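You operate a simulated robot arm through the tools that you are given. There is no shell and no other tool. Be economical: measure what you need, move in short steps, check, and stop when the job is done.

The job below is to be done with a simulated two-armed robot. You get a single attempt, and the scene is never put back.

TASK
Fetch the green block from the grey bench and set it on the top tray of the grey cart. Switch the blue lever on. Fetch the grease tin from the top of the black stand and set it on the wood table. Take the yellow pad and put it on the top of the turntable. Take the blue brush from the top of the black stand and put it on the low board of the narrow shelf. Take the round pad and put it in the deep tray. Take the silver cover and put it on the upper shelf of the white cabinet. The order is free. Set down upright: blue brush, round pad. The blue lever goes to its stop.

Only the result counts: the job must be done as asked and must still hold three seconds after the hand-in. Knocking over, shifting, dropping, spilling or breaking anything else fails it. Lids that push on must go on centred and level and be pressed home; caps that screw on are set level and turned clockwise until they are tight.

THE ROBOT
Two 7-joint arms with two-finger parallel grippers on one trunk, on a base that drives. Base frame: it is fixed to the floor where the robot stands at the start and does not move with it; the origin is under the middle of the robot, x ahead of it, y to its left, z up; the surface under the hand at the start is at about z = 0.72. Readings come in m, degrees, newtons and seconds.
The left shoulder is at the start at [0.07, 0.13, 1.087], the right one opposite. With the tool pointing down near the work surface each hand reaches from about 0.1 to 0.5 m from the robot's upright axis, wherever it stands, measured 20 degrees to its own side. Places, roughly: blue brush (3x3x16 cm) [-3.3, 0.1, 0.9]; blue lever [-2.1, 0.5, 1.2]; deep tray (15x13x8 cm) [-5.3, 0.5, 0.7]; grease tin [-3, 0.25, 0.75]; green block (4x4x3 cm) [0.5, -0.2, 0.7]; low board of the narrow shelf (60x12 cm) [-4.78, -2.76, 0.32]; round pad (5x5x5 cm) [-5.6, 0.1, 0.7]; silver cover (10x7x3 cm) [-5.6, 1.7, 0.5]; top of the turntable [-1.5, 1.7, 0.9]; top tray of the grey cart [-1, -2.3, 0.8]; upper shelf of the white cabinet [-6.1, 4.1, 0.4]; wood table [-7.3, -1.5, 0.8]; yellow pad (10x7x4 cm) [-3.2, 0, 0.8]. Payload 1.57 kg a hand.
The tool frame of a hand sits at the grasp point between the pads (the TCP): z along the fingers, y along the line on which they close. The tips reach 0.03 m beyond it. The gripper opens to 0.08 m. The fingers are 0.017 m wide and 0.012 m thick; the gripper's body (0.04 by 0.082 m) begins 0.08 m behind the TCP.
Orientation is that of the tool frame in the base frame, as [roll, pitch, yaw] about the fixed x, y, z axes, in that order (R = Rz(yaw) Ry(pitch) Rx(roll)). With the fingers straight down and closing along the base's y, the tool's x points along the base's -x, its y along +y and its z along -z.

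THE INTERFACE
- The arms move only by the tool arm_command. It takes "left_series", "right_series" or both (then of equal length, played together; a hand with none holds still); each is a list of rows, each an object of numbers (a shift or turn left out is 0, a gripper value left out holds the last): "x", "y", "z": the shift along the tool's x, y, z in units of 500 mm (1.0 is 500 mm); "ax", "ay", "az": the turn, a rotation vector about the tool's x, y, z in units of 90 degrees (1.0 is 90 degrees); "grip": the opening, from 0 (shut) to 1 (fully open). In form: [{"x": .., "y": .., "z": .., "ax": .., "ay": .., "az": .., "grip": ..}, ...]. A call has 1 to 10 rows; each row is the pose to reach, as a shift and turn from the pose commanded when the call began, along the tool's axes at that moment. A call with a number of a shift or a turn outside -1 to 1 is refused whole. Each row takes 0.2 s and may step no farther than 0.05 m and 8.6 degrees from the row before; otherwise, or with a gripper value out of range, the whole call is refused. Where a pose cannot be reached the arm comes as near as it can. A force on the tool above 40 N (or 10 N above the force at the start of the call, whichever is more), or a blocked arm, ends the call early, and 0.2 s more pass. The fingers move at their own pace (about 0.108 m/s each) and stop on an object; they squeeze with about 29 N. The grip force told is the motor's: it shows also when the fingers shut on nothing. Time passes only in rows, and 0.2 s behind the last, so rows that repeat a pose let the fingers close. It gives the time, the measured TCP pose, the force on the tool (base axes), the opening and the grip force at its end, in the units of the frame above (readings bear some noise), with the torque about the TCP (base axes, N m) and any sound that the robot's microphone picked up.
- Cameras (640 x 400 px; columns grow to the right, rows downward): "scene" is now at [0.1256, -0.0266, 1.2991]; the picture's right is [-0.32, -0.95, 0.00], its down [-0.69, 0.23, -0.68] and it looks along [0.65, -0.22, -0.73] (base axes); focal length 259 px, centre (320, 200). "left" rides on the left gripper at [0.072, 0.007, -0.122] in its tool frame; the picture's right is [-0.09, 1.00, 0.00], its down [-0.84, -0.08, -0.54] and it looks along [-0.54, -0.05, 0.84] (tool axes); focal length 238 px, centre (320, 200). "right" rides on the right gripper at [0.072, -0.007, -0.122] in its tool frame; the picture's right is [0.09, 1.00, 0.00], its down [-0.84, 0.08, -0.54] and it looks along [-0.54, 0.05, 0.84] (tool axes); focal length 238 px, centre (320, 200). There is no depth. A picture from a camera that has moved, and an enlarged one, comes with that camera's place and axes in the base frame and with its lens.
- camera(camera): a new picture of that camera. It takes no simulated time.
- lift_body(by): slides the trunk up (or, below 0, down) by that many m; the arms and the scene camera ride with it, the base frame stays. It gives what a move gives, with no picture.
- drive_base(legs): drives the robot by 1 to 6 legs, each [ahead, left, turn to the left] in m, m and degrees, along the robot's own axes; the way and the turn of a leg run together, so that a leg with both is an arc; at most 1.5 m and 180 degrees a leg. The arms and the cameras ride along, it lands a little off, and it stops where it bumps. It gives what a move gives.
- turn_head(pan, tilt): turns the head with the scene camera to pan (to the left, within 86 degrees either way) and tilt (down, from -29 to 69), counted from straight ahead of the robot. It gives what a move gives.
- inspect(camera, box): a new picture of the part [left, top, right, bottom] of that camera's present view, enlarged. It takes no simulated time.
- sign_off(): hands the job in; it is judged then, once.

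Go step by step. Nothing tells you exact positions but the pictures and the camera data: compare them with the known pose of the tool, close in by small moves and look again before you grip or let go. The budget is 196 turns and 192 pictures, counting those below and the enlarged ones. Unless the task says otherwise, let go and move clear before handing in.

The tools are called by a JSON object that holds its "name" and its "arguments". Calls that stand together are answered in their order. arm_command: Moves the arms, as the interface text tells. Its arguments: {"type":"object","properties":{"left_series":{"type":"array"},"right_series":{"type":"array"}},"required":[]} The other tools are called the same way: lift_body (by) slides the trunk up or down; drive_base (legs) drives the base; turn_head (pan, tilt) turns the head that bears the scene camera; camera (camera) takes a picture; inspect (camera, box) takes an enlarged picture of a part of a camera's view; sign_off () hands the job in.

At the start:

```text
time: 0.0
left_tcp_pos: [0.3729, 0.0221, 0.9556]
left_orientation: [180.0, 0.0, -179.9]
left_force: [-0.3, -0.8, 0.0]
left_moment: [0.01, -0.02, 0.01]
left_grip_width: 0.0799
left_grip_force: 0.0
right_tcp_pos: [0.2743, -0.2616, 0.9994]
right_orientation: [180.0, 0.0, 180.0]
right_force: [-1.3, -0.1, 0.1]
right_moment: [-0.01, 0.01, -0.01]
right_grip_width: 0.08
right_grip_force: 0.1
trunk travel left (down, up): [-0.725, 0.215]
robot x, y, heading: [0.0008, 0.0037, 0.1]
head pan, tilt: [-18.6, 47.1]
```

scene: 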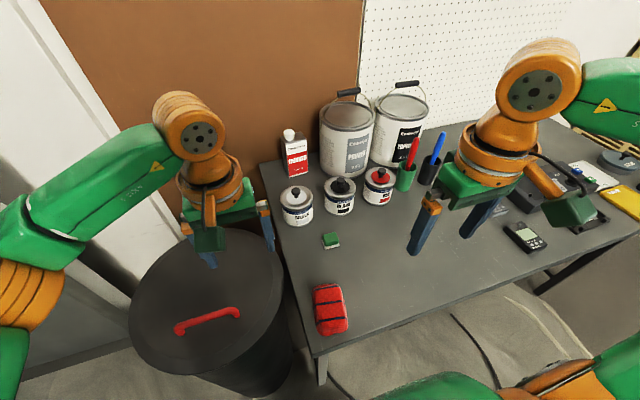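
right: 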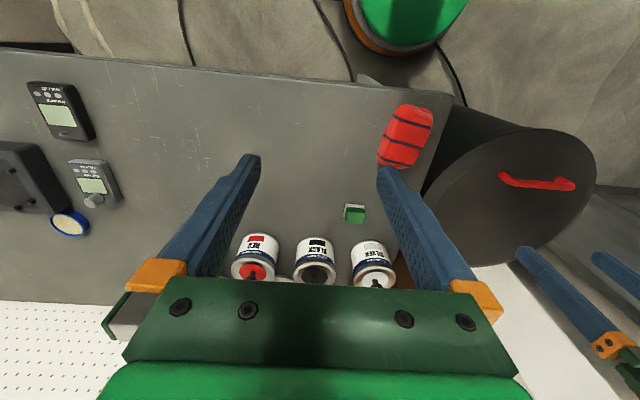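
left: 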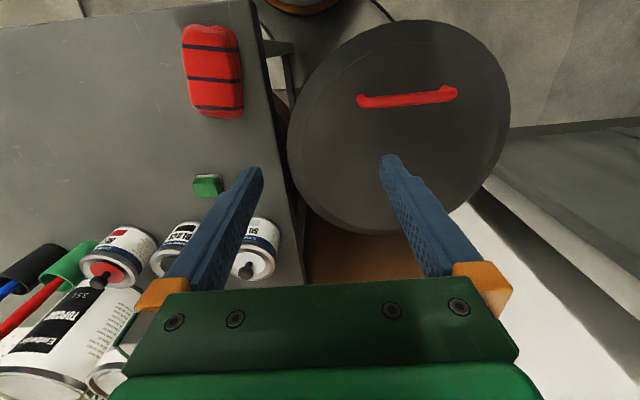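

The green block appears near [0.48, -0.18, 0.735] from both the scene and right cameras. I'll bring the right hand above it and look again.

{"name": "arm_command", "arguments": {"right_series": [{"x": -0.07, "y": 0.028, "z": 0.04, "grip": 1}, {"x": -0.14, "y": 0.056, "z": 0.08}, {"x": -0.21, "y": 0.084, "z": 0.12}, {"x": -0.27, "y": 0.11, "z": 0.16}, {"x": -0.33, "y": 0.138, "z": 0.2}, {"x": -0.38, "y": 0.166, "z": 0.25}, {"x": -0.41, "y": 0.166, "z": 0.3}, {"x": -0.41, "y": 0.166, "z": 0.3}]}}

{"name": "camera", "arguments": {"camera": "right"}}

{"name": "camera", "arguments": {"camera": "scene"}}

```text
time: 1.8
left_tcp_pos: [0.3735, 0.022, 0.9554]
left_orientation: [-179.9, -0.1, 179.9]
left_force: [0.3, 0.3, 0.6]
left_moment: [0.03, -0.01, 0.02]
left_grip_width: 0.08
left_grip_force: 0.0
right_tcp_pos: [0.4243, -0.2035, 0.8721]
right_orientation: [179.8, 0.2, -180.0]
right_force: [0.4, -0.3, 0.1]
right_moment: [0.01, -0.01, 0.01]
right_grip_width: 0.0801
right_grip_force: 0.0
right hand out of reach, approached as far as the arm can: row 5, 6, 7, 8
trunk travel left (down, up): [-0.725, 0.215]
robot x, y, heading: [-0.0001, -0.0014, 0.0]
head pan, tilt: [-18.6, 47.1]
```

```text
188 pictures are left
camera right: at [0.3536, -0.2089, 0.9955], right [-0.09, 1.0, 0.0], down [0.84, 0.08, 0.54], along [0.54, 0.05, -0.84], focal length 238 px, centre (320, 200)
```

right: 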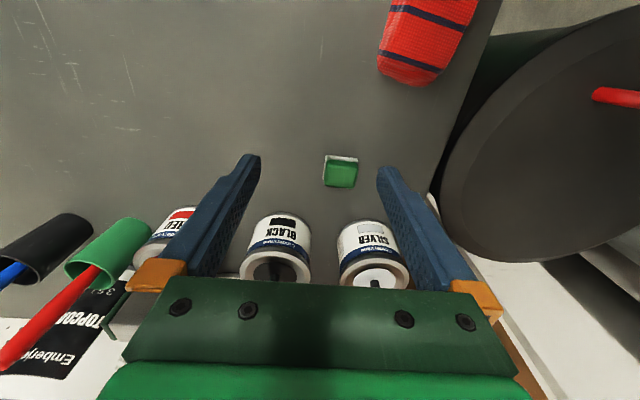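

```text
187 pictures are left
camera scene: at [0.1259, -0.0266, 1.299], right [-0.32, -0.95, 0.0], down [-0.69, 0.23, -0.68], along [0.65, -0.22, -0.73], focal length 259 px, centre (320, 200)
```

scene: 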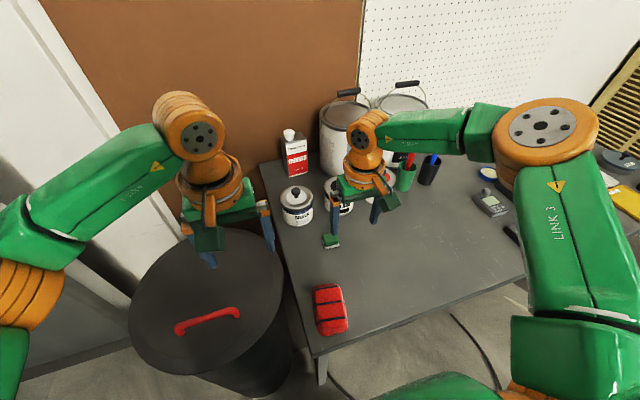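

The arm stops short in x, so I need to move the base a little closer. First I'll look down to see where the base stands relative to the bench edge.

{"name": "turn_head", "arguments": {"pan": 0, "tilt": 69}}

{"name": "camera", "arguments": {"camera": "scene"}}

```text
time: 2.6
left_tcp_pos: [0.3751, 0.0225, 0.9547]
left_orientation: [-180.0, 0.1, 180.0]
left_force: [0.3, -0.5, 0.4]
left_moment: [0.05, 0.02, -0.02]
left_grip_width: 0.08
left_grip_force: 0.1
right_tcp_pos: [0.4232, -0.2038, 0.8726]
right_orientation: [179.9, 0.1, -180.0]
right_force: [-0.5, 0.0, 1.4]
right_moment: [-0.01, -0.02, 0.02]
right_grip_width: 0.0799
right_grip_force: 0.0
trunk travel left (down, up): [-0.725, 0.215]
robot x, y, heading: [-0.0003, 0.0028, -0.2]
head pan, tilt: [0.0, 68.8]
```

```text
186 pictures are left
camera scene: at [0.1062, -0.0013, 1.2732], right [0.0, -1.0, 0.0], down [-0.93, 0.0, -0.36], along [0.36, 0.0, -0.93], focal length 259 px, centre (320, 200)
```

scene: 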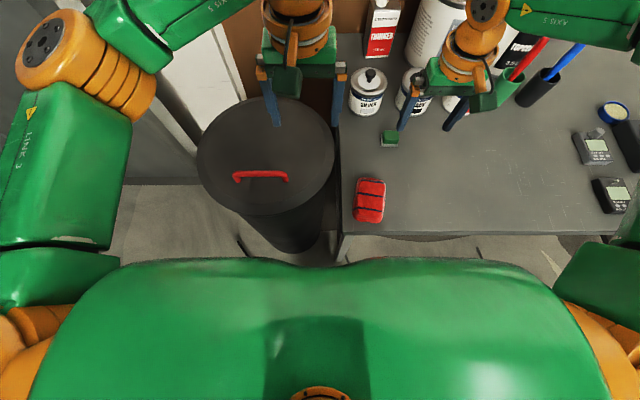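

The base has little clearance knowledge, so instead of driving I'll tilt the right hand forward (wrist back) to gain reach.

{"name": "arm_command", "arguments": {"right_series": [{"ay": -0.09}, {"ay": -0.18}, {"ay": -0.27}, {"ay": -0.36}, {"ay": -0.36}]}}

{"name": "camera", "arguments": {"camera": "right"}}

```text
time: 3.9
left_tcp_pos: [0.3731, 0.0224, 0.9551]
left_orientation: [180.0, 0.0, 180.0]
left_force: [-0.6, 0.6, -0.4]
left_moment: [0.0, 0.0, 0.05]
left_grip_width: 0.0801
left_grip_force: 0.1
right_tcp_pos: [0.4252, -0.2008, 0.8761]
right_orientation: [179.9, 32.4, 179.9]
right_force: [0.6, 0.3, -0.2]
right_moment: [0.01, -0.02, 0.0]
right_grip_width: 0.08
right_grip_force: 0.1
trunk travel left (down, up): [-0.725, 0.215]
robot x, y, heading: [-0.0022, -0.0009, -0.2]
head pan, tilt: [0.0, 68.8]
```

```text
185 pictures are left
camera right: at [0.2998, -0.2079, 0.9406], right [-0.08, 1.0, -0.05], down [0.42, 0.08, 0.91], along [0.91, 0.05, -0.42], focal length 238 px, centre (320, 200)
```

right: 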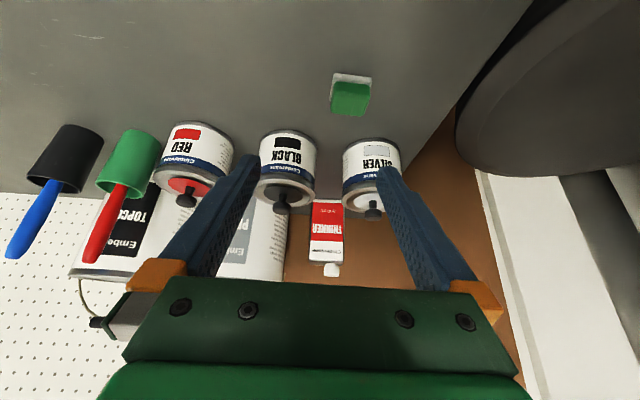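

Tilting worked, and the block now resolves to about [0.471, -0.174], top z ≈ 0.75. I'll approach to 6 cm short of it along the tool axis and check.

{"name": "arm_command", "arguments": {"right_series": [{"x": 0.035, "y": 0.027, "z": 0.063}, {"x": 0.0704, "y": 0.054, "z": 0.126}, {"x": 0.0704, "y": 0.054, "z": 0.126}]}}

{"name": "camera", "arguments": {"camera": "right"}}

```text
time: 4.7
left_tcp_pos: [0.3734, 0.0238, 0.9552]
left_orientation: [180.0, 0.0, -180.0]
left_force: [-0.7, -0.2, 0.3]
left_moment: [0.02, -0.01, -0.01]
left_grip_width: 0.0798
left_grip_force: 0.1
right_tcp_pos: [0.4249, -0.1804, 0.8104]
right_orientation: [179.9, 32.4, 180.0]
right_force: [0.8, 0.3, 0.7]
right_moment: [-0.02, -0.02, 0.02]
right_grip_width: 0.0799
right_grip_force: 0.2
right hand out of reach, approached as far as the arm can: row 2, 3
trunk travel left (down, up): [-0.725, 0.215]
robot x, y, heading: [-0.0002, 0.0012, 0.4]
head pan, tilt: [0.0, 68.8]
```

```text
184 pictures are left
camera right: at [0.2994, -0.1859, 0.8747], right [-0.08, 1.0, -0.05], down [0.42, 0.08, 0.91], along [0.91, 0.05, -0.42], focal length 238 px, centre (320, 200)
```

right: 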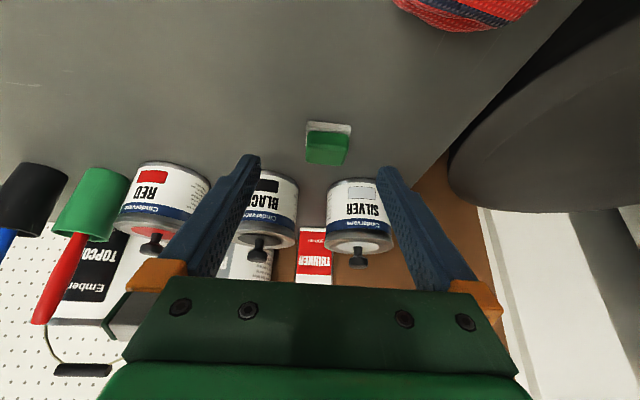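

Still just out of reach, so I'll edge the base 6 cm ahead (hands are clear of everything) and re-look.

{"name": "drive_base", "arguments": {"legs": [[0.06, 0, 0]]}}

{"name": "camera", "arguments": {"camera": "right"}}

```text
time: 5.6
left_tcp_pos: [0.4304, 0.0225, 0.9567]
left_orientation: [180.0, 0.2, -179.9]
left_force: [0.4, 1.0, 0.1]
left_moment: [0.01, -0.03, 0.01]
left_grip_width: 0.08
left_grip_force: 0.1
right_tcp_pos: [0.4809, -0.1793, 0.8116]
right_orientation: [179.9, 32.7, 179.9]
right_force: [0.6, -0.1, 0.4]
right_moment: [-0.03, -0.01, 0.02]
right_grip_width: 0.08
right_grip_force: 0.1
trunk travel left (down, up): [-0.725, 0.215]
robot x, y, heading: [0.0613, 0.0028, -0.3]
head pan, tilt: [0.0, 68.8]
```

```text
183 pictures are left
camera right: at [0.3565, -0.186, 0.8758], right [-0.08, 1.0, -0.05], down [0.41, 0.08, 0.91], along [0.91, 0.05, -0.42], focal length 238 px, centre (320, 200)
```

right: 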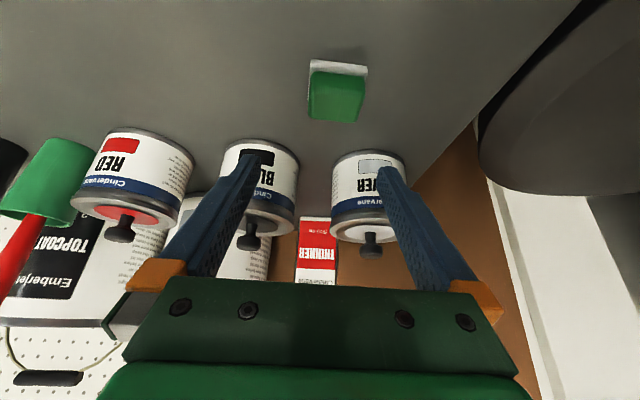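

The base moved fine. The block's top centre is at about [0.4675, -0.1735] and it is aligned with the fingers; I'll descend onto it.

{"name": "arm_command", "arguments": {"right_series": [{"x": 0.034, "y": 0.012, "z": 0.024}, {"x": 0.068, "y": 0.012, "z": 0.049}, {"x": 0.103, "y": 0.012, "z": 0.073}, {"x": 0.103, "y": 0.012, "z": 0.073}]}}

{"name": "camera", "arguments": {"camera": "right"}}

```text
time: 6.6
left_tcp_pos: [0.432, 0.022, 0.9557]
left_orientation: [180.0, 0.0, 180.0]
left_force: [0.6, 0.0, 0.3]
left_moment: [0.0, -0.01, -0.04]
left_grip_width: 0.0802
left_grip_force: 0.1
right_tcp_pos: [0.4511, -0.1958, 0.7917]
right_orientation: [179.9, 32.4, 179.9]
right_force: [-0.6, -0.5, -0.1]
right_moment: [-0.02, 0.0, 0.0]
right_grip_width: 0.08
right_grip_force: 0.0
right hand out of reach, approached as far as the arm can: row 1, 2, 3, 4
trunk travel left (down, up): [-0.725, 0.215]
robot x, y, heading: [0.059, -0.0023, -0.1]
head pan, tilt: [0.0, 68.8]
```

```text
182 pictures are left
camera right: at [0.3271, -0.2015, 0.8561], right [-0.08, 1.0, -0.05], down [0.42, 0.08, 0.91], along [0.91, 0.05, -0.42], focal length 238 px, centre (320, 200)
```

right: 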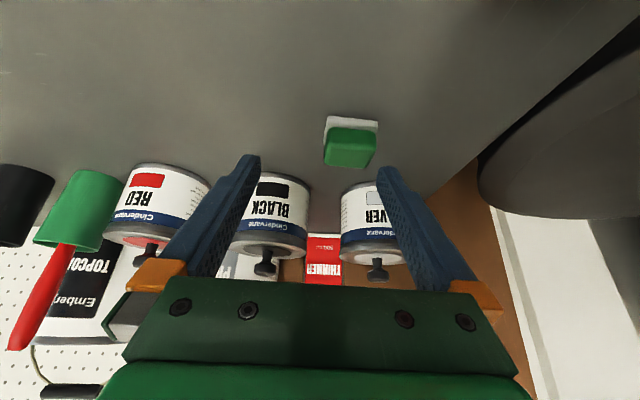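

The tilt itself seems to hit an arm limit now; since the base is closer, I'll straighten the hand to point down over the block.

{"name": "arm_command", "arguments": {"right_series": [{"x": -0.03, "y": 0.02, "z": -0.05, "ay": 0.09}, {"x": -0.06, "y": 0.044, "z": -0.032, "ay": 0.18}, {"x": -0.06, "y": 0.044, "z": -0.032, "ay": 0.27}, {"x": -0.06, "y": 0.044, "z": -0.032, "ay": 0.36}, {"x": -0.06, "y": 0.044, "z": -0.032, "ay": 0.36}]}}

{"name": "camera", "arguments": {"camera": "right"}}

```text
time: 7.8
left_tcp_pos: [0.4335, 0.0215, 0.9547]
left_orientation: [-180.0, 0.0, -180.0]
left_force: [-0.9, 0.1, -1.5]
left_moment: [0.02, -0.01, 0.0]
left_grip_width: 0.08
left_grip_force: 0.0
right_tcp_pos: [0.4515, -0.1876, 0.8334]
right_orientation: [179.8, 0.0, 180.0]
right_force: [-0.1, 0.6, 0.1]
right_moment: [-0.03, 0.0, -0.02]
right_grip_width: 0.08
right_grip_force: 0.1
right hand out of reach, approached as far as the arm can: row 3, 4, 5
trunk travel left (down, up): [-0.725, 0.215]
robot x, y, heading: [0.0594, -0.0003, 0.0]
head pan, tilt: [0.0, 68.8]
```

```text
181 pictures are left
camera right: at [0.3808, -0.1922, 0.9561], right [-0.09, 1.0, 0.0], down [0.84, 0.08, 0.54], along [0.54, 0.05, -0.84], focal length 238 px, centre (320, 200)
```

right: 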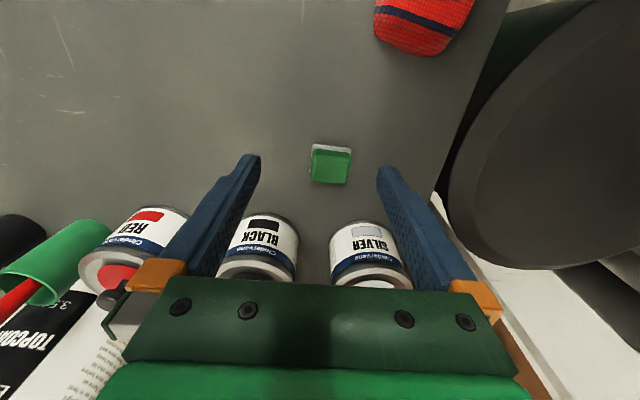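

The limit looks like distance from the shoulder, which sits too high. I'll raise both hands and then lower the trunk.

{"name": "arm_command", "arguments": {"right_series": [{"x": 0.02, "z": -0.09}, {"x": 0.04, "z": -0.18}, {"x": 0.06, "z": -0.27}, {"x": 0.08, "z": -0.36}, {"x": 0.1, "z": -0.42}], "left_series": [{"x": 0.03, "z": -0.09}, {"x": 0.06, "z": -0.18}, {"x": 0.09, "z": -0.26}, {"x": 0.12, "z": -0.34}, {"x": 0.15, "z": -0.4}]}}

{"name": "lift_body", "arguments": {"by": -0.2}}

{"name": "camera", "arguments": {"camera": "scene"}}

{"name": "camera", "arguments": {"camera": "right"}}

```text
time: 9.0
left_tcp_pos: [0.3535, 0.0227, 1.1563]
left_orientation: [180.0, 0.2, -180.0]
left_force: [0.3, -0.3, 0.8]
left_moment: [0.01, -0.06, 0.0]
left_grip_width: 0.0798
left_grip_force: 0.1
right_tcp_pos: [0.3994, -0.1845, 1.0477]
right_orientation: [179.9, 0.2, -180.0]
right_force: [-0.3, 0.0, 0.5]
right_moment: [0.01, -0.03, 0.02]
right_grip_width: 0.0801
right_grip_force: 0.1
trunk travel left (down, up): [-0.725, 0.215]
robot x, y, heading: [0.0568, -0.0002, 0.1]
head pan, tilt: [0.0, 68.8]
```

```text
time: 11.2
left_tcp_pos: [0.3565, 0.0235, 0.9573]
left_orientation: [-180.0, 0.0, -180.0]
left_force: [-0.3, 0.0, -0.1]
left_moment: [-0.03, 0.01, -0.03]
left_grip_width: 0.08
left_grip_force: 0.1
right_tcp_pos: [0.4022, -0.183, 0.8462]
right_orientation: [180.0, 0.0, 180.0]
right_force: [-0.2, 0.1, -0.6]
right_moment: [-0.01, 0.0, -0.02]
right_grip_width: 0.0802
right_grip_force: 0.1
trunk travel left (down, up): [-0.525, 0.415]
robot x, y, heading: [0.0592, 0.0023, -0.0]
head pan, tilt: [0.0, 68.8]
```

```text
180 pictures are left
camera scene: at [0.1651, -0.0012, 1.0732], right [0.0, -1.0, 0.0], down [-0.93, 0.0, -0.36], along [0.36, 0.0, -0.93], focal length 259 px, centre (320, 200)
```

scene: 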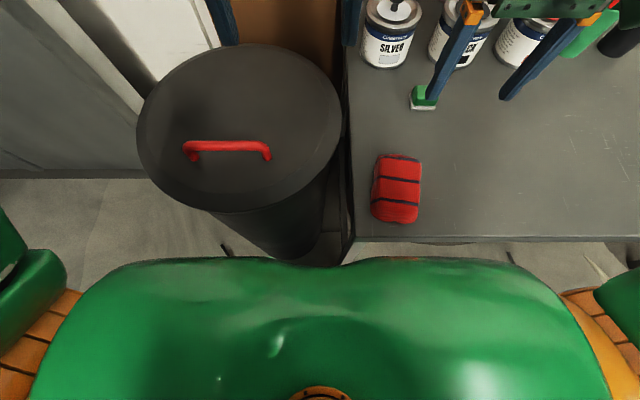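

```text
179 pictures are left
camera right: at [0.3318, -0.1893, 0.9685], right [-0.09, 1.0, 0.0], down [0.84, 0.08, 0.54], along [0.54, 0.05, -0.84], focal length 238 px, centre (320, 200)
```

right: 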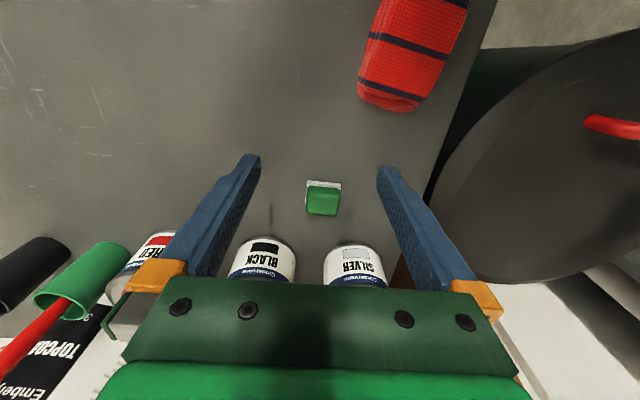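

Now the block should be reachable at [0.473, -0.173]. I'll move over it, and descend so the tips stay just off the bench.

{"name": "arm_command", "arguments": {"right_series": [{"x": -0.071, "y": 0.01, "z": 0.02}, {"x": -0.142, "y": 0.02, "z": 0.06}, {"x": -0.142, "y": 0.02, "z": 0.1}, {"x": -0.142, "y": 0.02, "z": 0.1}]}}

{"name": "camera", "arguments": {"camera": "right"}}

```text
time: 12.2
left_tcp_pos: [0.356, 0.0212, 0.9556]
left_orientation: [180.0, 0.0, -180.0]
left_force: [1.0, 0.5, 0.2]
left_moment: [-0.02, -0.01, 0.04]
left_grip_width: 0.0799
left_grip_force: 0.0
right_tcp_pos: [0.473, -0.1723, 0.7962]
right_orientation: [179.9, 0.0, 179.9]
right_force: [0.8, 0.6, 0.7]
right_moment: [0.01, -0.02, -0.05]
right_grip_width: 0.0798
right_grip_force: 0.0
right hand out of reach, approached as far as the arm can: row 2
trunk travel left (down, up): [-0.525, 0.415]
robot x, y, heading: [0.061, -0.0004, 0.0]
head pan, tilt: [0.0, 68.8]
```

```text
178 pictures are left
camera right: at [0.4026, -0.1784, 0.9193], right [-0.09, 1.0, 0.0], down [0.84, 0.08, 0.54], along [0.54, 0.05, -0.84], focal length 238 px, centre (320, 200)
```

right: 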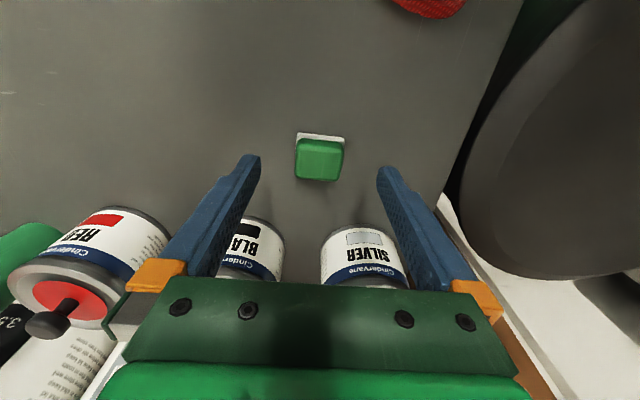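

Aligned. Descending and gripping.

{"name": "arm_command", "arguments": {"right_series": [{"z": 0.04}, {"z": 0.078}, {"z": 0.078, "grip": 0}, {"z": 0.078, "grip": 0}, {"z": 0.078, "grip": 0}, {"z": 0.078, "grip": 0}]}}

```text
time: 13.6
left_tcp_pos: [0.3554, 0.0225, 0.9566]
left_orientation: [180.0, 0.0, 180.0]
left_force: [0.7, 0.8, -0.1]
left_moment: [0.01, 0.01, 0.01]
left_grip_width: 0.0799
left_grip_force: 0.0
right_tcp_pos: [0.4745, -0.1732, 0.7571]
right_orientation: [179.8, 0.1, 180.0]
right_force: [0.4, 0.2, -0.3]
right_moment: [-0.01, 0.0, 0.03]
right_grip_width: 0.0367
right_grip_force: 29.4
trunk travel left (down, up): [-0.525, 0.415]
robot x, y, heading: [0.0566, -0.0004, 0.0]
head pan, tilt: [0.0, 68.8]
```

Gripped. Lifting and retracting.

{"name": "arm_command", "arguments": {"right_series": [{"z": -0.08}, {"z": -0.17}, {"z": -0.26}, {"x": 0.05, "z": -0.34}, {"x": 0.11, "z": -0.4}, {"x": 0.19, "z": -0.44}, {"x": 0.27, "z": -0.46}, {"x": 0.35, "z": -0.46}], "left_series": [{"x": 0.05}, {"x": 0.1}, {"x": 0.15}, {"x": 0.2}, {"x": 0.2}, {"x": 0.2}, {"x": 0.2}, {"x": 0.2}]}}

{"name": "camera", "arguments": {"camera": "right"}}

{"name": "turn_head", "arguments": {"pan": -80, "tilt": 15}}

{"name": "camera", "arguments": {"camera": "scene"}}

```text
time: 14.5
left_tcp_pos: [0.2728, 0.0225, 0.9544]
left_orientation: [-179.9, -0.1, -179.1]
left_force: [13.8, -0.5, 12.5]
left_moment: [0.12, 3.04, 0.12]
left_grip_width: 0.0799
left_grip_force: 0.0
right_tcp_pos: [0.4363, -0.189, 0.8895]
right_orientation: [179.9, 0.1, 180.0]
right_force: [0.4, -0.1, 0.4]
right_moment: [-0.04, 0.01, -0.02]
right_grip_width: 0.0366
right_grip_force: 28.9
right hand out of reach, approached as far as the arm can: row 2, 3, 4
trunk travel left (down, up): [-0.525, 0.415]
robot x, y, heading: [0.0618, -0.0021, 0.0]
head pan, tilt: [0.0, 68.8]
stopped in row 4 (left hand): the force on the tool passed its limit at 111 N (the readings are from after the stop); the commanded pose is now the measured one
```

```text
177 pictures are left
camera right: at [0.3664, -0.1949, 1.0118], right [-0.09, 1.0, 0.0], down [0.84, 0.08, 0.54], along [0.54, 0.05, -0.84], focal length 238 px, centre (320, 200)
```

right: 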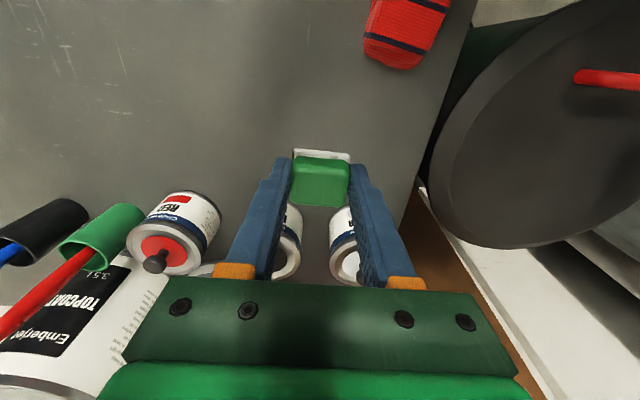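

```text
time: 16.1
left_tcp_pos: [0.2785, 0.0212, 0.9539]
left_orientation: [-179.9, 0.0, -178.1]
left_force: [118.3, -66.7, 9.8]
left_moment: [9.1, 17.04, 5.84]
left_grip_width: 0.08
left_grip_force: 0.1
right_tcp_pos: [0.4387, -0.1891, 0.8883]
right_orientation: [180.0, 0.0, -180.0]
right_force: [0.6, 0.1, -0.2]
right_moment: [0.01, -0.02, 0.04]
right_grip_width: 0.0369
right_grip_force: 29.4
trunk travel left (down, up): [-0.525, 0.415]
robot x, y, heading: [0.0616, 0.0005, -0.3]
head pan, tilt: [-80.0, 15.0]
```

```text
176 pictures are left
camera scene: at [0.162, -0.0089, 1.0712], right [-0.15, -0.99, 0.0], down [-0.93, 0.14, -0.33], along [0.33, -0.05, -0.94], focal length 259 px, centre (320, 200)
```

scene: 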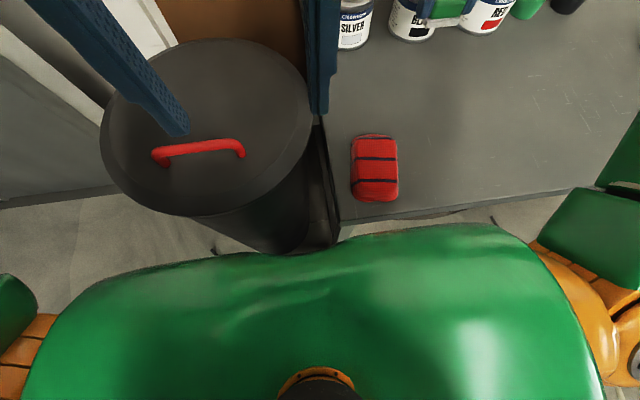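

The left hand has backed into the head and jams it. I'll move the left hand forward and to the left, clear of the head.

{"name": "arm_command", "arguments": {"left_series": [{"x": -0.08, "y": 0.02}, {"x": -0.16, "y": 0.06}, {"x": -0.2, "y": 0.14}, {"x": -0.2, "y": 0.22}, {"x": -0.2, "y": 0.31}]}}

{"name": "turn_head", "arguments": {"pan": -80, "tilt": 15}}

{"name": "camera", "arguments": {"camera": "scene"}}

```text
time: 17.3
left_tcp_pos: [0.369, 0.1818, 0.9531]
left_orientation: [-179.9, 0.0, -179.2]
left_force: [-0.3, 1.0, -0.2]
left_moment: [-0.01, -0.04, 0.0]
left_grip_width: 0.0802
left_grip_force: 0.1
right_tcp_pos: [0.4371, -0.1888, 0.8902]
right_orientation: [179.9, 0.1, 180.0]
right_force: [-0.5, 0.1, 0.2]
right_moment: [0.01, -0.01, 0.0]
right_grip_width: 0.0366
right_grip_force: 28.9
trunk travel left (down, up): [-0.525, 0.415]
robot x, y, heading: [0.0597, 0.0001, -0.0]
head pan, tilt: [-80.0, 15.0]
```

```text
time: 17.9
left_tcp_pos: [0.3718, 0.1795, 0.9541]
left_orientation: [-179.9, 0.1, -179.1]
left_force: [0.1, -0.8, -0.1]
left_moment: [0.0, 0.01, 0.02]
left_grip_width: 0.08
left_grip_force: 0.1
right_tcp_pos: [0.4376, -0.1903, 0.8889]
right_orientation: [179.9, 0.1, 179.9]
right_force: [0.0, 0.0, -1.0]
right_moment: [-0.01, 0.02, 0.04]
right_grip_width: 0.0366
right_grip_force: 29.0
trunk travel left (down, up): [-0.525, 0.415]
robot x, y, heading: [0.0595, 0.0023, 0.0]
head pan, tilt: [-80.0, 15.0]
```

```text
175 pictures are left
camera scene: at [0.1255, -0.0932, 1.1488], right [-0.98, -0.17, 0.0], down [-0.04, 0.26, -0.97], along [0.17, -0.95, -0.26], focal length 259 px, centre (320, 200)
```

scene: 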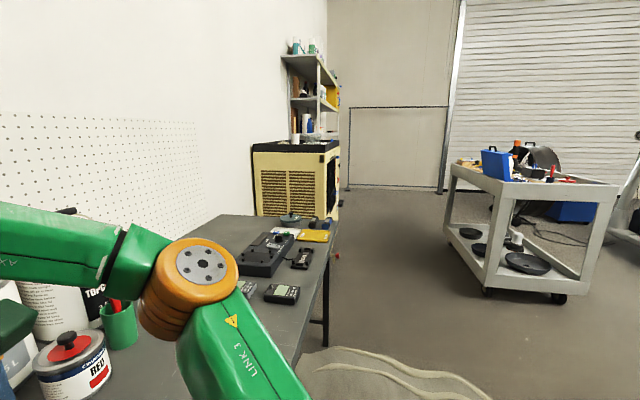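

The head is free and I can see the grey cart. I'll tuck the right hand, back away from the bench, then look around.

{"name": "arm_command", "arguments": {"right_series": [{"x": 0.04, "y": -0.04, "z": -0.04}, {"x": 0.1, "y": -0.08, "z": -0.08}, {"x": 0.16, "y": -0.12, "z": -0.12}]}}

{"name": "drive_base", "arguments": {"legs": [[-0.4, 0, 0]]}}

{"name": "turn_head", "arguments": {"pan": -86, "tilt": 35}}

{"name": "camera", "arguments": {"camera": "scene"}}

{"name": "turn_head", "arguments": {"pan": 86, "tilt": 25}}

{"name": "camera", "arguments": {"camera": "scene"}}

```text
time: 18.7
left_tcp_pos: [0.3687, 0.1799, 0.9539]
left_orientation: [-180.0, 0.2, -179.3]
left_force: [-0.2, 0.2, -0.3]
left_moment: [0.0, -0.01, -0.01]
left_grip_width: 0.0799
left_grip_force: 0.0
right_tcp_pos: [0.3528, -0.2503, 0.9526]
right_orientation: [179.7, 0.3, -179.9]
right_force: [-0.4, -0.1, -0.2]
right_moment: [-0.02, 0.01, -0.03]
right_grip_width: 0.0365
right_grip_force: 29.1
trunk travel left (down, up): [-0.525, 0.415]
robot x, y, heading: [0.0575, 0.0043, 0.0]
head pan, tilt: [-80.0, 15.0]
```

```text
time: 21.2
left_tcp_pos: [-0.0301, 0.1814, 0.9542]
left_orientation: [-180.0, 0.0, -179.1]
left_force: [0.3, -0.9, -0.9]
left_moment: [-0.01, -0.01, -0.02]
left_grip_width: 0.0798
left_grip_force: 0.2
right_tcp_pos: [-0.0453, -0.2494, 0.9531]
right_orientation: [179.8, 0.0, -180.0]
right_force: [-0.7, -0.3, -0.2]
right_moment: [0.02, -0.03, 0.03]
right_grip_width: 0.0365
right_grip_force: 28.8
trunk travel left (down, up): [-0.525, 0.415]
robot x, y, heading: [-0.3418, -0.0009, 0.0]
head pan, tilt: [-80.0, 15.0]
```

```text
time: 22.0
left_tcp_pos: [-0.0313, 0.1792, 0.9534]
left_orientation: [-180.0, 0.1, -179.1]
left_force: [0.5, -0.1, -0.3]
left_moment: [0.01, -0.02, -0.03]
left_grip_width: 0.0802
left_grip_force: 0.0
right_tcp_pos: [-0.0457, -0.2493, 0.9522]
right_orientation: [179.9, 0.2, -179.9]
right_force: [0.3, -0.1, -0.1]
right_moment: [0.01, 0.0, 0.03]
right_grip_width: 0.0367
right_grip_force: 29.1
trunk travel left (down, up): [-0.525, 0.415]
robot x, y, heading: [-0.3407, 0.0, 0.2]
head pan, tilt: [-85.9, 35.0]
```

```text
174 pictures are left
camera scene: at [-0.2849, -0.089, 1.1169], right [-1.0, -0.07, 0.0], down [-0.04, 0.57, -0.82], along [0.06, -0.82, -0.57], focal length 259 px, centre (320, 200)
```

scene: 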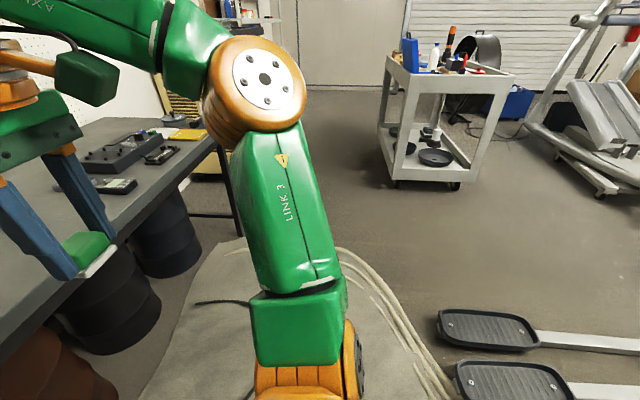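

```text
time: 24.6
left_tcp_pos: [-0.0324, 0.1801, 0.9539]
left_orientation: [180.0, 0.0, -179.1]
left_force: [0.0, -0.6, 0.0]
left_moment: [-0.01, -0.01, -0.01]
left_grip_width: 0.0801
left_grip_force: 0.1
right_tcp_pos: [-0.0457, -0.2485, 0.9527]
right_orientation: [179.9, 0.0, -179.9]
right_force: [0.5, -0.2, -0.7]
right_moment: [-0.05, -0.02, 0.01]
right_grip_width: 0.0365
right_grip_force: 29.0
trunk travel left (down, up): [-0.525, 0.415]
robot x, y, heading: [-0.3418, -0.0015, 0.2]
head pan, tilt: [85.9, 25.0]
```

```text
173 pictures are left
camera scene: at [-0.2848, 0.0908, 1.1326], right [1.0, -0.07, 0.0], down [-0.03, -0.42, -0.91], along [0.06, 0.9, -0.42], focal length 259 px, centre (320, 200)
```

scene: 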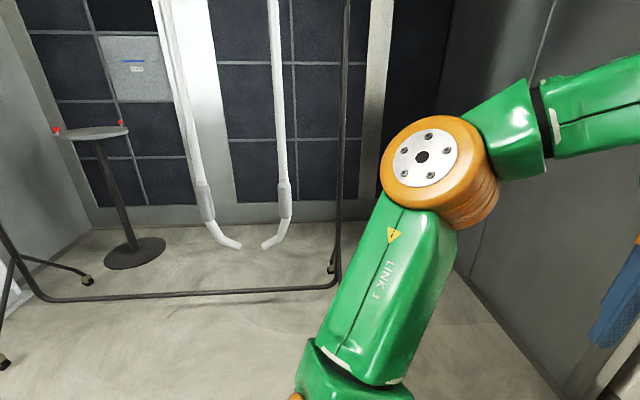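

The route to the cart runs between the bench and the pedal machine at x ≈ -0.3. I'll turn right and drive down it, stopping short of the cart.

{"name": "drive_base", "arguments": {"legs": [[-0.08, 0, 0], [0, 0, -90], [0.2, 0.14, 0], [1.1, 0, 0]]}}

{"name": "turn_head", "arguments": {"pan": -40, "tilt": 30}}

{"name": "camera", "arguments": {"camera": "scene"}}

```text
time: 36.0
left_tcp_pos: [-0.0979, -1.5947, 0.9534]
left_orientation: [179.9, 0.1, 91.5]
left_force: [0.3, 0.0, -0.3]
left_moment: [-0.05, 0.0, -0.02]
left_grip_width: 0.0801
left_grip_force: 0.0
right_tcp_pos: [-0.5281, -1.5842, 0.9526]
right_orientation: [179.8, 0.1, 90.7]
right_force: [0.2, -0.6, -0.6]
right_moment: [-0.02, -0.01, 0.0]
right_grip_width: 0.0365
right_grip_force: 28.7
trunk travel left (down, up): [-0.525, 0.415]
robot x, y, heading: [-0.2796, -1.2841, -89.3]
head pan, tilt: [85.9, 25.0]
```

```text
time: 38.1
left_tcp_pos: [-0.0981, -1.5951, 0.9539]
left_orientation: [180.0, 0.0, 91.5]
left_force: [0.4, -0.2, 0.7]
left_moment: [0.0, 0.0, 0.0]
left_grip_width: 0.08
left_grip_force: 0.1
right_tcp_pos: [-0.5289, -1.5856, 0.9524]
right_orientation: [180.0, 0.0, 90.6]
right_force: [-0.8, -0.3, -0.5]
right_moment: [0.03, -0.02, 0.01]
right_grip_width: 0.0365
right_grip_force: 28.9
trunk travel left (down, up): [-0.525, 0.415]
robot x, y, heading: [-0.2817, -1.2828, -89.6]
head pan, tilt: [-40.0, 30.0]
```

```text
172 pictures are left
camera scene: at [-0.3384, -1.4076, 1.1246], right [-0.77, 0.63, 0.0], down [0.32, 0.39, -0.87], along [-0.55, -0.67, -0.5], focal length 259 px, centre (320, 200)
```

scene: 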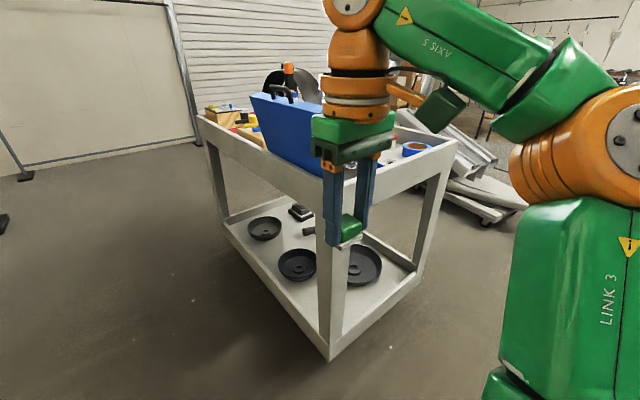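

The cart's near edge is at about y = -1.85, spanning x ≈ -0.76 to -1.4, with the blue case on the left. I'll slide right to face it and raise the trunk to look down at the tray.

{"name": "drive_base", "arguments": {"legs": [[0, -0.8, -0.5]]}}

{"name": "lift_body", "arguments": {"by": 0.4}}

{"name": "turn_head", "arguments": {"pan": 0, "tilt": 40}}

{"name": "camera", "arguments": {"camera": "scene"}}

```text
time: 42.3
left_tcp_pos: [-0.8801, -1.6061, 0.9528]
left_orientation: [180.0, 0.0, 92.0]
left_force: [-1.2, 0.1, 0.8]
left_moment: [-0.03, 0.0, -0.01]
left_grip_width: 0.0803
left_grip_force: 0.0
right_tcp_pos: [-1.3104, -1.5991, 0.9523]
right_orientation: [179.8, 0.2, 91.3]
right_force: [0.3, 0.1, -0.6]
right_moment: [-0.02, -0.04, -0.01]
right_grip_width: 0.0368
right_grip_force: 29.2
trunk travel left (down, up): [-0.525, 0.415]
robot x, y, heading: [-1.0656, -1.2952, -88.9]
head pan, tilt: [-40.0, 30.0]
```

```text
time: 46.2
left_tcp_pos: [-0.8809, -1.6052, 1.3536]
left_orientation: [-179.9, 0.0, 92.0]
left_force: [-0.3, 0.2, 0.1]
left_moment: [0.0, -0.01, 0.02]
left_grip_width: 0.0798
left_grip_force: 0.0
right_tcp_pos: [-1.3103, -1.5996, 1.3527]
right_orientation: [179.8, 0.1, 91.1]
right_force: [-0.2, -0.1, -0.8]
right_moment: [-0.03, 0.01, 0.01]
right_grip_width: 0.0369
right_grip_force: 29.0
trunk travel left (down, up): [-0.925, 0.015]
robot x, y, heading: [-1.067, -1.2982, -89.0]
head pan, tilt: [-40.0, 30.0]
```

```text
time: 47.2
left_tcp_pos: [-0.8812, -1.6047, 1.3531]
left_orientation: [-180.0, 0.0, 92.1]
left_force: [0.4, -1.1, -0.1]
left_moment: [0.01, -0.02, -0.03]
left_grip_width: 0.0799
left_grip_force: 0.1
right_tcp_pos: [-1.3102, -1.5983, 1.3521]
right_orientation: [179.8, 0.1, 91.1]
right_force: [0.3, -0.1, 0.9]
right_moment: [0.04, 0.0, 0.0]
right_grip_width: 0.0366
right_grip_force: 28.9
trunk travel left (down, up): [-0.925, 0.015]
robot x, y, heading: [-1.0663, -1.2978, -88.8]
head pan, tilt: [0.0, 40.0]
```

```text
171 pictures are left
camera scene: at [-1.064, -1.4347, 1.5093], right [-1.0, -0.02, 0.0], down [-0.01, 0.64, -0.77], along [0.01, -0.77, -0.64], focal length 259 px, centre (320, 200)
```

scene: 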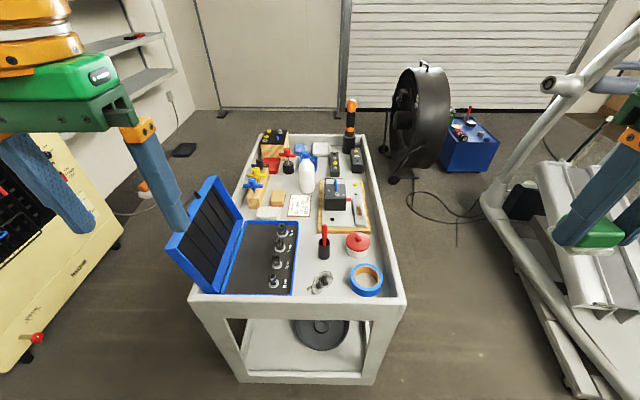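

Top tray seen from above; I need a clear spot for a 4 cm block. Zooming in.

{"name": "inspect", "arguments": {"camera": "scene", "box": [180, 120, 420, 320]}}

```text
2.00 times, centred on (300, 220) of scene
camera zoom: at [-1.064, -1.4347, 1.5093], right [-1.0, -0.02, 0.0], down [-0.01, 0.64, -0.77], along [0.01, -0.77, -0.64], focal length 518 px, centre (360, 160)
```

zoom: 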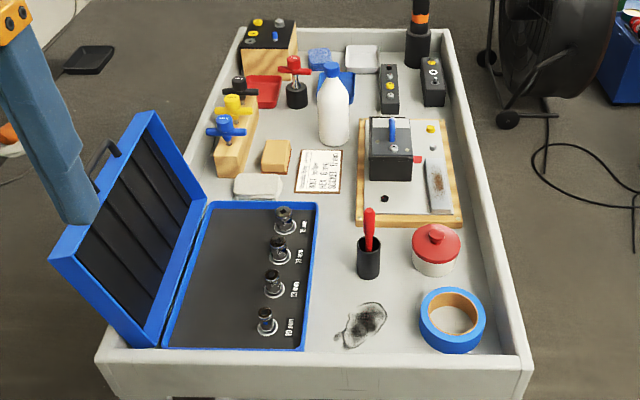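

The stain-side gap between the case and the tape roll at about [-1.045, -1.905] is clear (smudge is flat). I'll raise the left hand, shift the base closer, lower the trunk, and look with the right camera.

{"name": "arm_command", "arguments": {"left_series": [{"z": -0.09}, {"z": -0.18}, {"z": -0.27}, {"z": -0.36}, {"z": -0.4}]}}

{"name": "drive_base", "arguments": {"legs": [[0.2, 0.16, -1]]}}

{"name": "lift_body", "arguments": {"by": -0.3}}

{"name": "camera", "arguments": {"camera": "right"}}

{"name": "camera", "arguments": {"camera": "scene"}}

```text
time: 48.4
left_tcp_pos: [-0.9097, -1.5866, 1.3911]
left_orientation: [179.9, 0.1, 91.9]
left_force: [-0.1, 0.1, 0.1]
left_moment: [-0.03, -0.02, 0.01]
left_grip_width: 0.08
left_grip_force: 0.0
left hand out of reach, approached as far as the arm can: row 1, 2, 3, 4, 5
right_tcp_pos: [-1.3123, -1.5979, 1.3515]
right_orientation: [179.9, 0.1, 91.2]
right_force: [-0.3, 0.2, -0.6]
right_moment: [-0.02, -0.02, 0.01]
right_grip_width: 0.0368
right_grip_force: 28.9
trunk travel left (down, up): [-0.925, 0.015]
robot x, y, heading: [-1.0658, -1.2998, -89.0]
head pan, tilt: [0.0, 40.0]
```

```text
time: 50.3
left_tcp_pos: [-0.7531, -1.7788, 1.3926]
left_orientation: [179.9, 0.2, 91.3]
left_force: [-0.2, 0.4, 1.1]
left_moment: [-0.04, -0.03, 0.04]
left_grip_width: 0.08
left_grip_force: 0.1
right_tcp_pos: [-1.1553, -1.7858, 1.3525]
right_orientation: [179.8, 0.4, 90.5]
right_force: [0.3, 0.7, 0.0]
right_moment: [-0.02, 0.01, 0.02]
right_grip_width: 0.0368
right_grip_force: 29.0
trunk travel left (down, up): [-0.925, 0.015]
robot x, y, heading: [-0.904, -1.4903, -89.6]
head pan, tilt: [0.0, 40.0]
```

```text
time: 53.3
left_tcp_pos: [-0.7503, -1.7814, 1.0908]
left_orientation: [180.0, 0.0, 91.3]
left_force: [-0.8, 0.1, 0.8]
left_moment: [0.01, 0.02, -0.01]
left_grip_width: 0.0798
left_grip_force: 0.0
right_tcp_pos: [-1.1529, -1.7897, 1.0509]
right_orientation: [179.9, 0.1, 90.5]
right_force: [0.0, 0.7, -0.3]
right_moment: [-0.01, 0.0, 0.0]
right_grip_width: 0.0366
right_grip_force: 29.2
trunk travel left (down, up): [-0.625, 0.315]
robot x, y, heading: [-0.9074, -1.4893, -89.7]
head pan, tilt: [0.0, 40.0]
```

```text
169 pictures are left
camera right: at [-1.158, -1.7161, 1.1744], right [0.99, 0.1, 0.0], down [0.08, -0.83, 0.54], along [0.06, -0.54, -0.84], focal length 238 px, centre (320, 200)
```

right: 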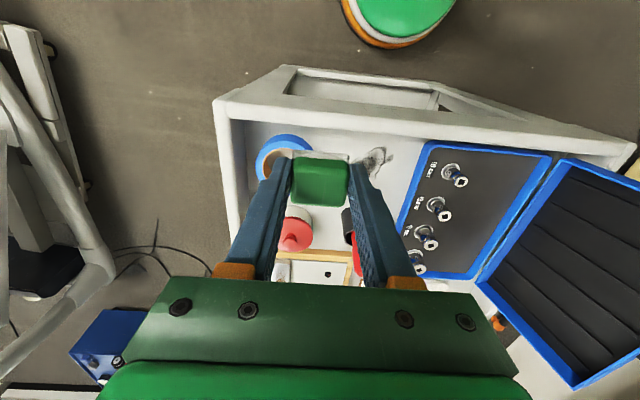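

```text
168 pictures are left
camera scene: at [-0.9036, -1.6276, 1.2093], right [-1.0, -0.01, 0.0], down [-0.01, 0.64, -0.77], along [0.01, -0.77, -0.64], focal length 259 px, centre (320, 200)
```

scene: 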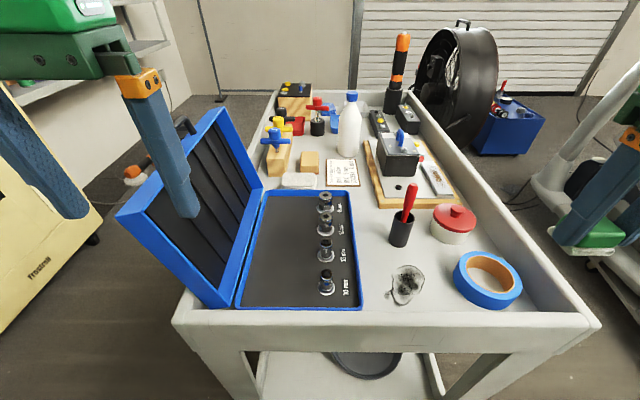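

Triangulating: tray surface ≈ 0.81, clear spot ≈ [-1.05, -1.888]. Moving over it, then down to 0.90.

{"name": "arm_command", "arguments": {"right_series": [{"x": -0.06, "y": 0.065}, {"x": -0.12, "y": 0.13}, {"x": -0.17, "y": 0.18, "z": 0.04}, {"x": -0.196, "y": 0.206, "z": 0.1}, {"x": -0.196, "y": 0.206, "z": 0.18}, {"x": -0.196, "y": 0.206, "z": 0.25}, {"x": -0.196, "y": 0.206, "z": 0.3}, {"x": -0.196, "y": 0.206, "z": 0.3}]}}

{"name": "camera", "arguments": {"camera": "right"}}

{"name": "camera", "arguments": {"camera": "scene"}}

```text
time: 55.1
left_tcp_pos: [-0.7493, -1.7805, 1.0914]
left_orientation: [-180.0, 0.1, 91.3]
left_force: [-0.7, 0.2, 0.4]
left_moment: [-0.01, -0.01, -0.01]
left_grip_width: 0.0799
left_grip_force: 0.0
right_tcp_pos: [-1.0494, -1.887, 0.9013]
right_orientation: [179.8, 0.4, 90.6]
right_force: [-0.5, 0.7, -0.1]
right_moment: [-0.01, 0.01, 0.0]
right_grip_width: 0.0366
right_grip_force: 28.7
right hand out of reach, approached as far as the arm can: row 1, 2, 3, 4, 5, 6
trunk travel left (down, up): [-0.625, 0.315]
robot x, y, heading: [-0.9085, -1.4886, -89.6]
head pan, tilt: [0.0, 40.0]
```

```text
167 pictures are left
camera right: at [-1.056, -1.8136, 1.023], right [0.99, 0.1, 0.0], down [0.08, -0.83, 0.55], along [0.06, -0.54, -0.84], focal length 238 px, centre (320, 200)
```

right: 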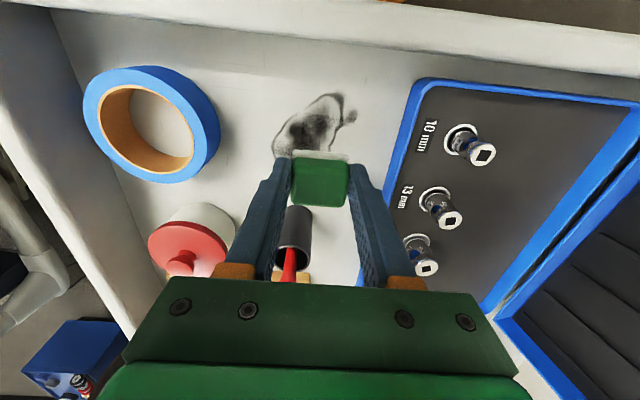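

```text
166 pictures are left
camera scene: at [-0.9036, -1.6273, 1.2093], right [-1.0, -0.01, 0.0], down [-0.01, 0.64, -0.77], along [0.01, -0.77, -0.64], focal length 259 px, centre (320, 200)
```

scene: 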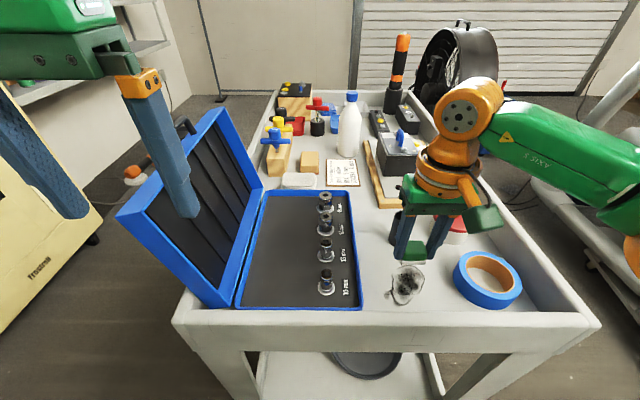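

The spot under the block is clear. Descending in small steps until contact.

{"name": "arm_command", "arguments": {"right_series": [{"z": 0.04}, {"z": 0.08}, {"z": 0.09}, {"z": 0.1}, {"z": 0.105}, {"z": 0.11}]}}

{"name": "camera", "arguments": {"camera": "right"}}

```text
time: 56.5
left_tcp_pos: [-0.7498, -1.7822, 1.0909]
left_orientation: [180.0, -0.1, 91.3]
left_force: [-0.5, -0.3, -0.4]
left_moment: [0.01, -0.02, 0.01]
left_grip_width: 0.08
left_grip_force: 0.1
right_tcp_pos: [-1.0476, -1.8862, 0.8468]
right_orientation: [179.8, 0.1, 90.5]
right_force: [-0.1, 0.1, -0.5]
right_moment: [-0.01, 0.04, 0.03]
right_grip_width: 0.0365
right_grip_force: 29.0
trunk travel left (down, up): [-0.625, 0.315]
robot x, y, heading: [-0.9036, -1.492, -89.4]
head pan, tilt: [0.0, 40.0]
```

```text
165 pictures are left
camera right: at [-1.0539, -1.8132, 0.9687], right [0.99, 0.1, 0.0], down [0.08, -0.84, 0.54], along [0.06, -0.54, -0.84], focal length 238 px, centre (320, 200)
```

right: 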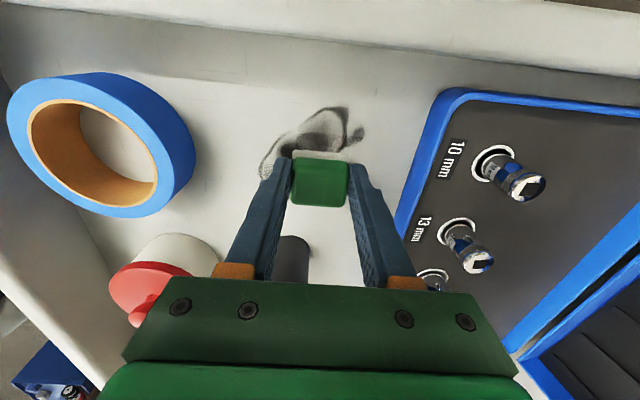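

Not in contact yet; continuing down in fine steps, watching the force.

{"name": "arm_command", "arguments": {"right_series": [{"z": 0.008}, {"z": 0.016}, {"z": 0.024}, {"z": 0.032}, {"z": 0.04}, {"z": 0.048}]}}

{"name": "camera", "arguments": {"camera": "right"}}

```text
time: 57.9
left_tcp_pos: [-0.7497, -1.7825, 1.0902]
left_orientation: [-180.0, 0.0, 91.3]
left_force: [-0.3, -0.3, -0.4]
left_moment: [-0.01, 0.0, -0.03]
left_grip_width: 0.0801
left_grip_force: 0.0
right_tcp_pos: [-1.0481, -1.8876, 0.8248]
right_orientation: [179.8, 0.1, 90.5]
right_force: [0.2, 0.1, 0.1]
right_moment: [0.0, -0.03, 0.03]
right_grip_width: 0.0367
right_grip_force: 28.9
trunk travel left (down, up): [-0.625, 0.315]
robot x, y, heading: [-0.905, -1.4919, -89.9]
head pan, tilt: [0.0, 40.0]
```

```text
164 pictures are left
camera right: at [-1.0541, -1.8145, 0.9455], right [0.99, 0.1, 0.0], down [0.08, -0.83, 0.54], along [0.06, -0.54, -0.84], focal length 238 px, centre (320, 200)
```

right: 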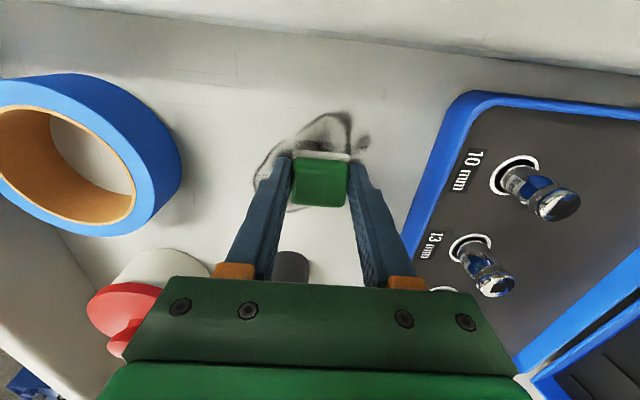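

Still free air below; continuing.

{"name": "arm_command", "arguments": {"right_series": [{"z": 0.008}, {"z": 0.016}, {"z": 0.024}, {"z": 0.032}, {"z": 0.04}, {"z": 0.048}, {"z": 0.056}]}}

{"name": "camera", "arguments": {"camera": "right"}}

```text
time: 58.5
left_tcp_pos: [-0.7488, -1.7791, 1.0921]
left_orientation: [-179.9, 0.3, 91.3]
left_force: [-0.3, -0.2, 0.6]
left_moment: [0.0, -0.02, 0.01]
left_grip_width: 0.0799
left_grip_force: 0.1
right_tcp_pos: [-1.048, -1.8871, 0.8227]
right_orientation: [179.8, 1.0, 90.4]
right_force: [-1.4, 3.1, 18.5]
right_moment: [0.26, 0.06, -0.02]
right_grip_width: 0.0366
right_grip_force: 29.3
trunk travel left (down, up): [-0.625, 0.315]
robot x, y, heading: [-0.9021, -1.4886, -89.5]
head pan, tilt: [0.0, 40.0]
stopped in row 3 (right hand): the force on the tool passed its limit at 45 N (the readings are from after the stop); the commanded pose is now the measured one
```

```text
163 pictures are left
camera right: at [-1.0537, -1.8116, 0.9424], right [1.0, 0.1, 0.0], down [0.08, -0.83, 0.56], along [0.06, -0.55, -0.83], focal length 238 px, centre (320, 200)
```

right: 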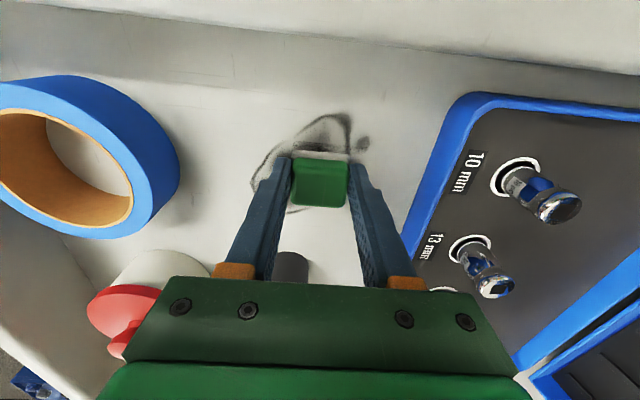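

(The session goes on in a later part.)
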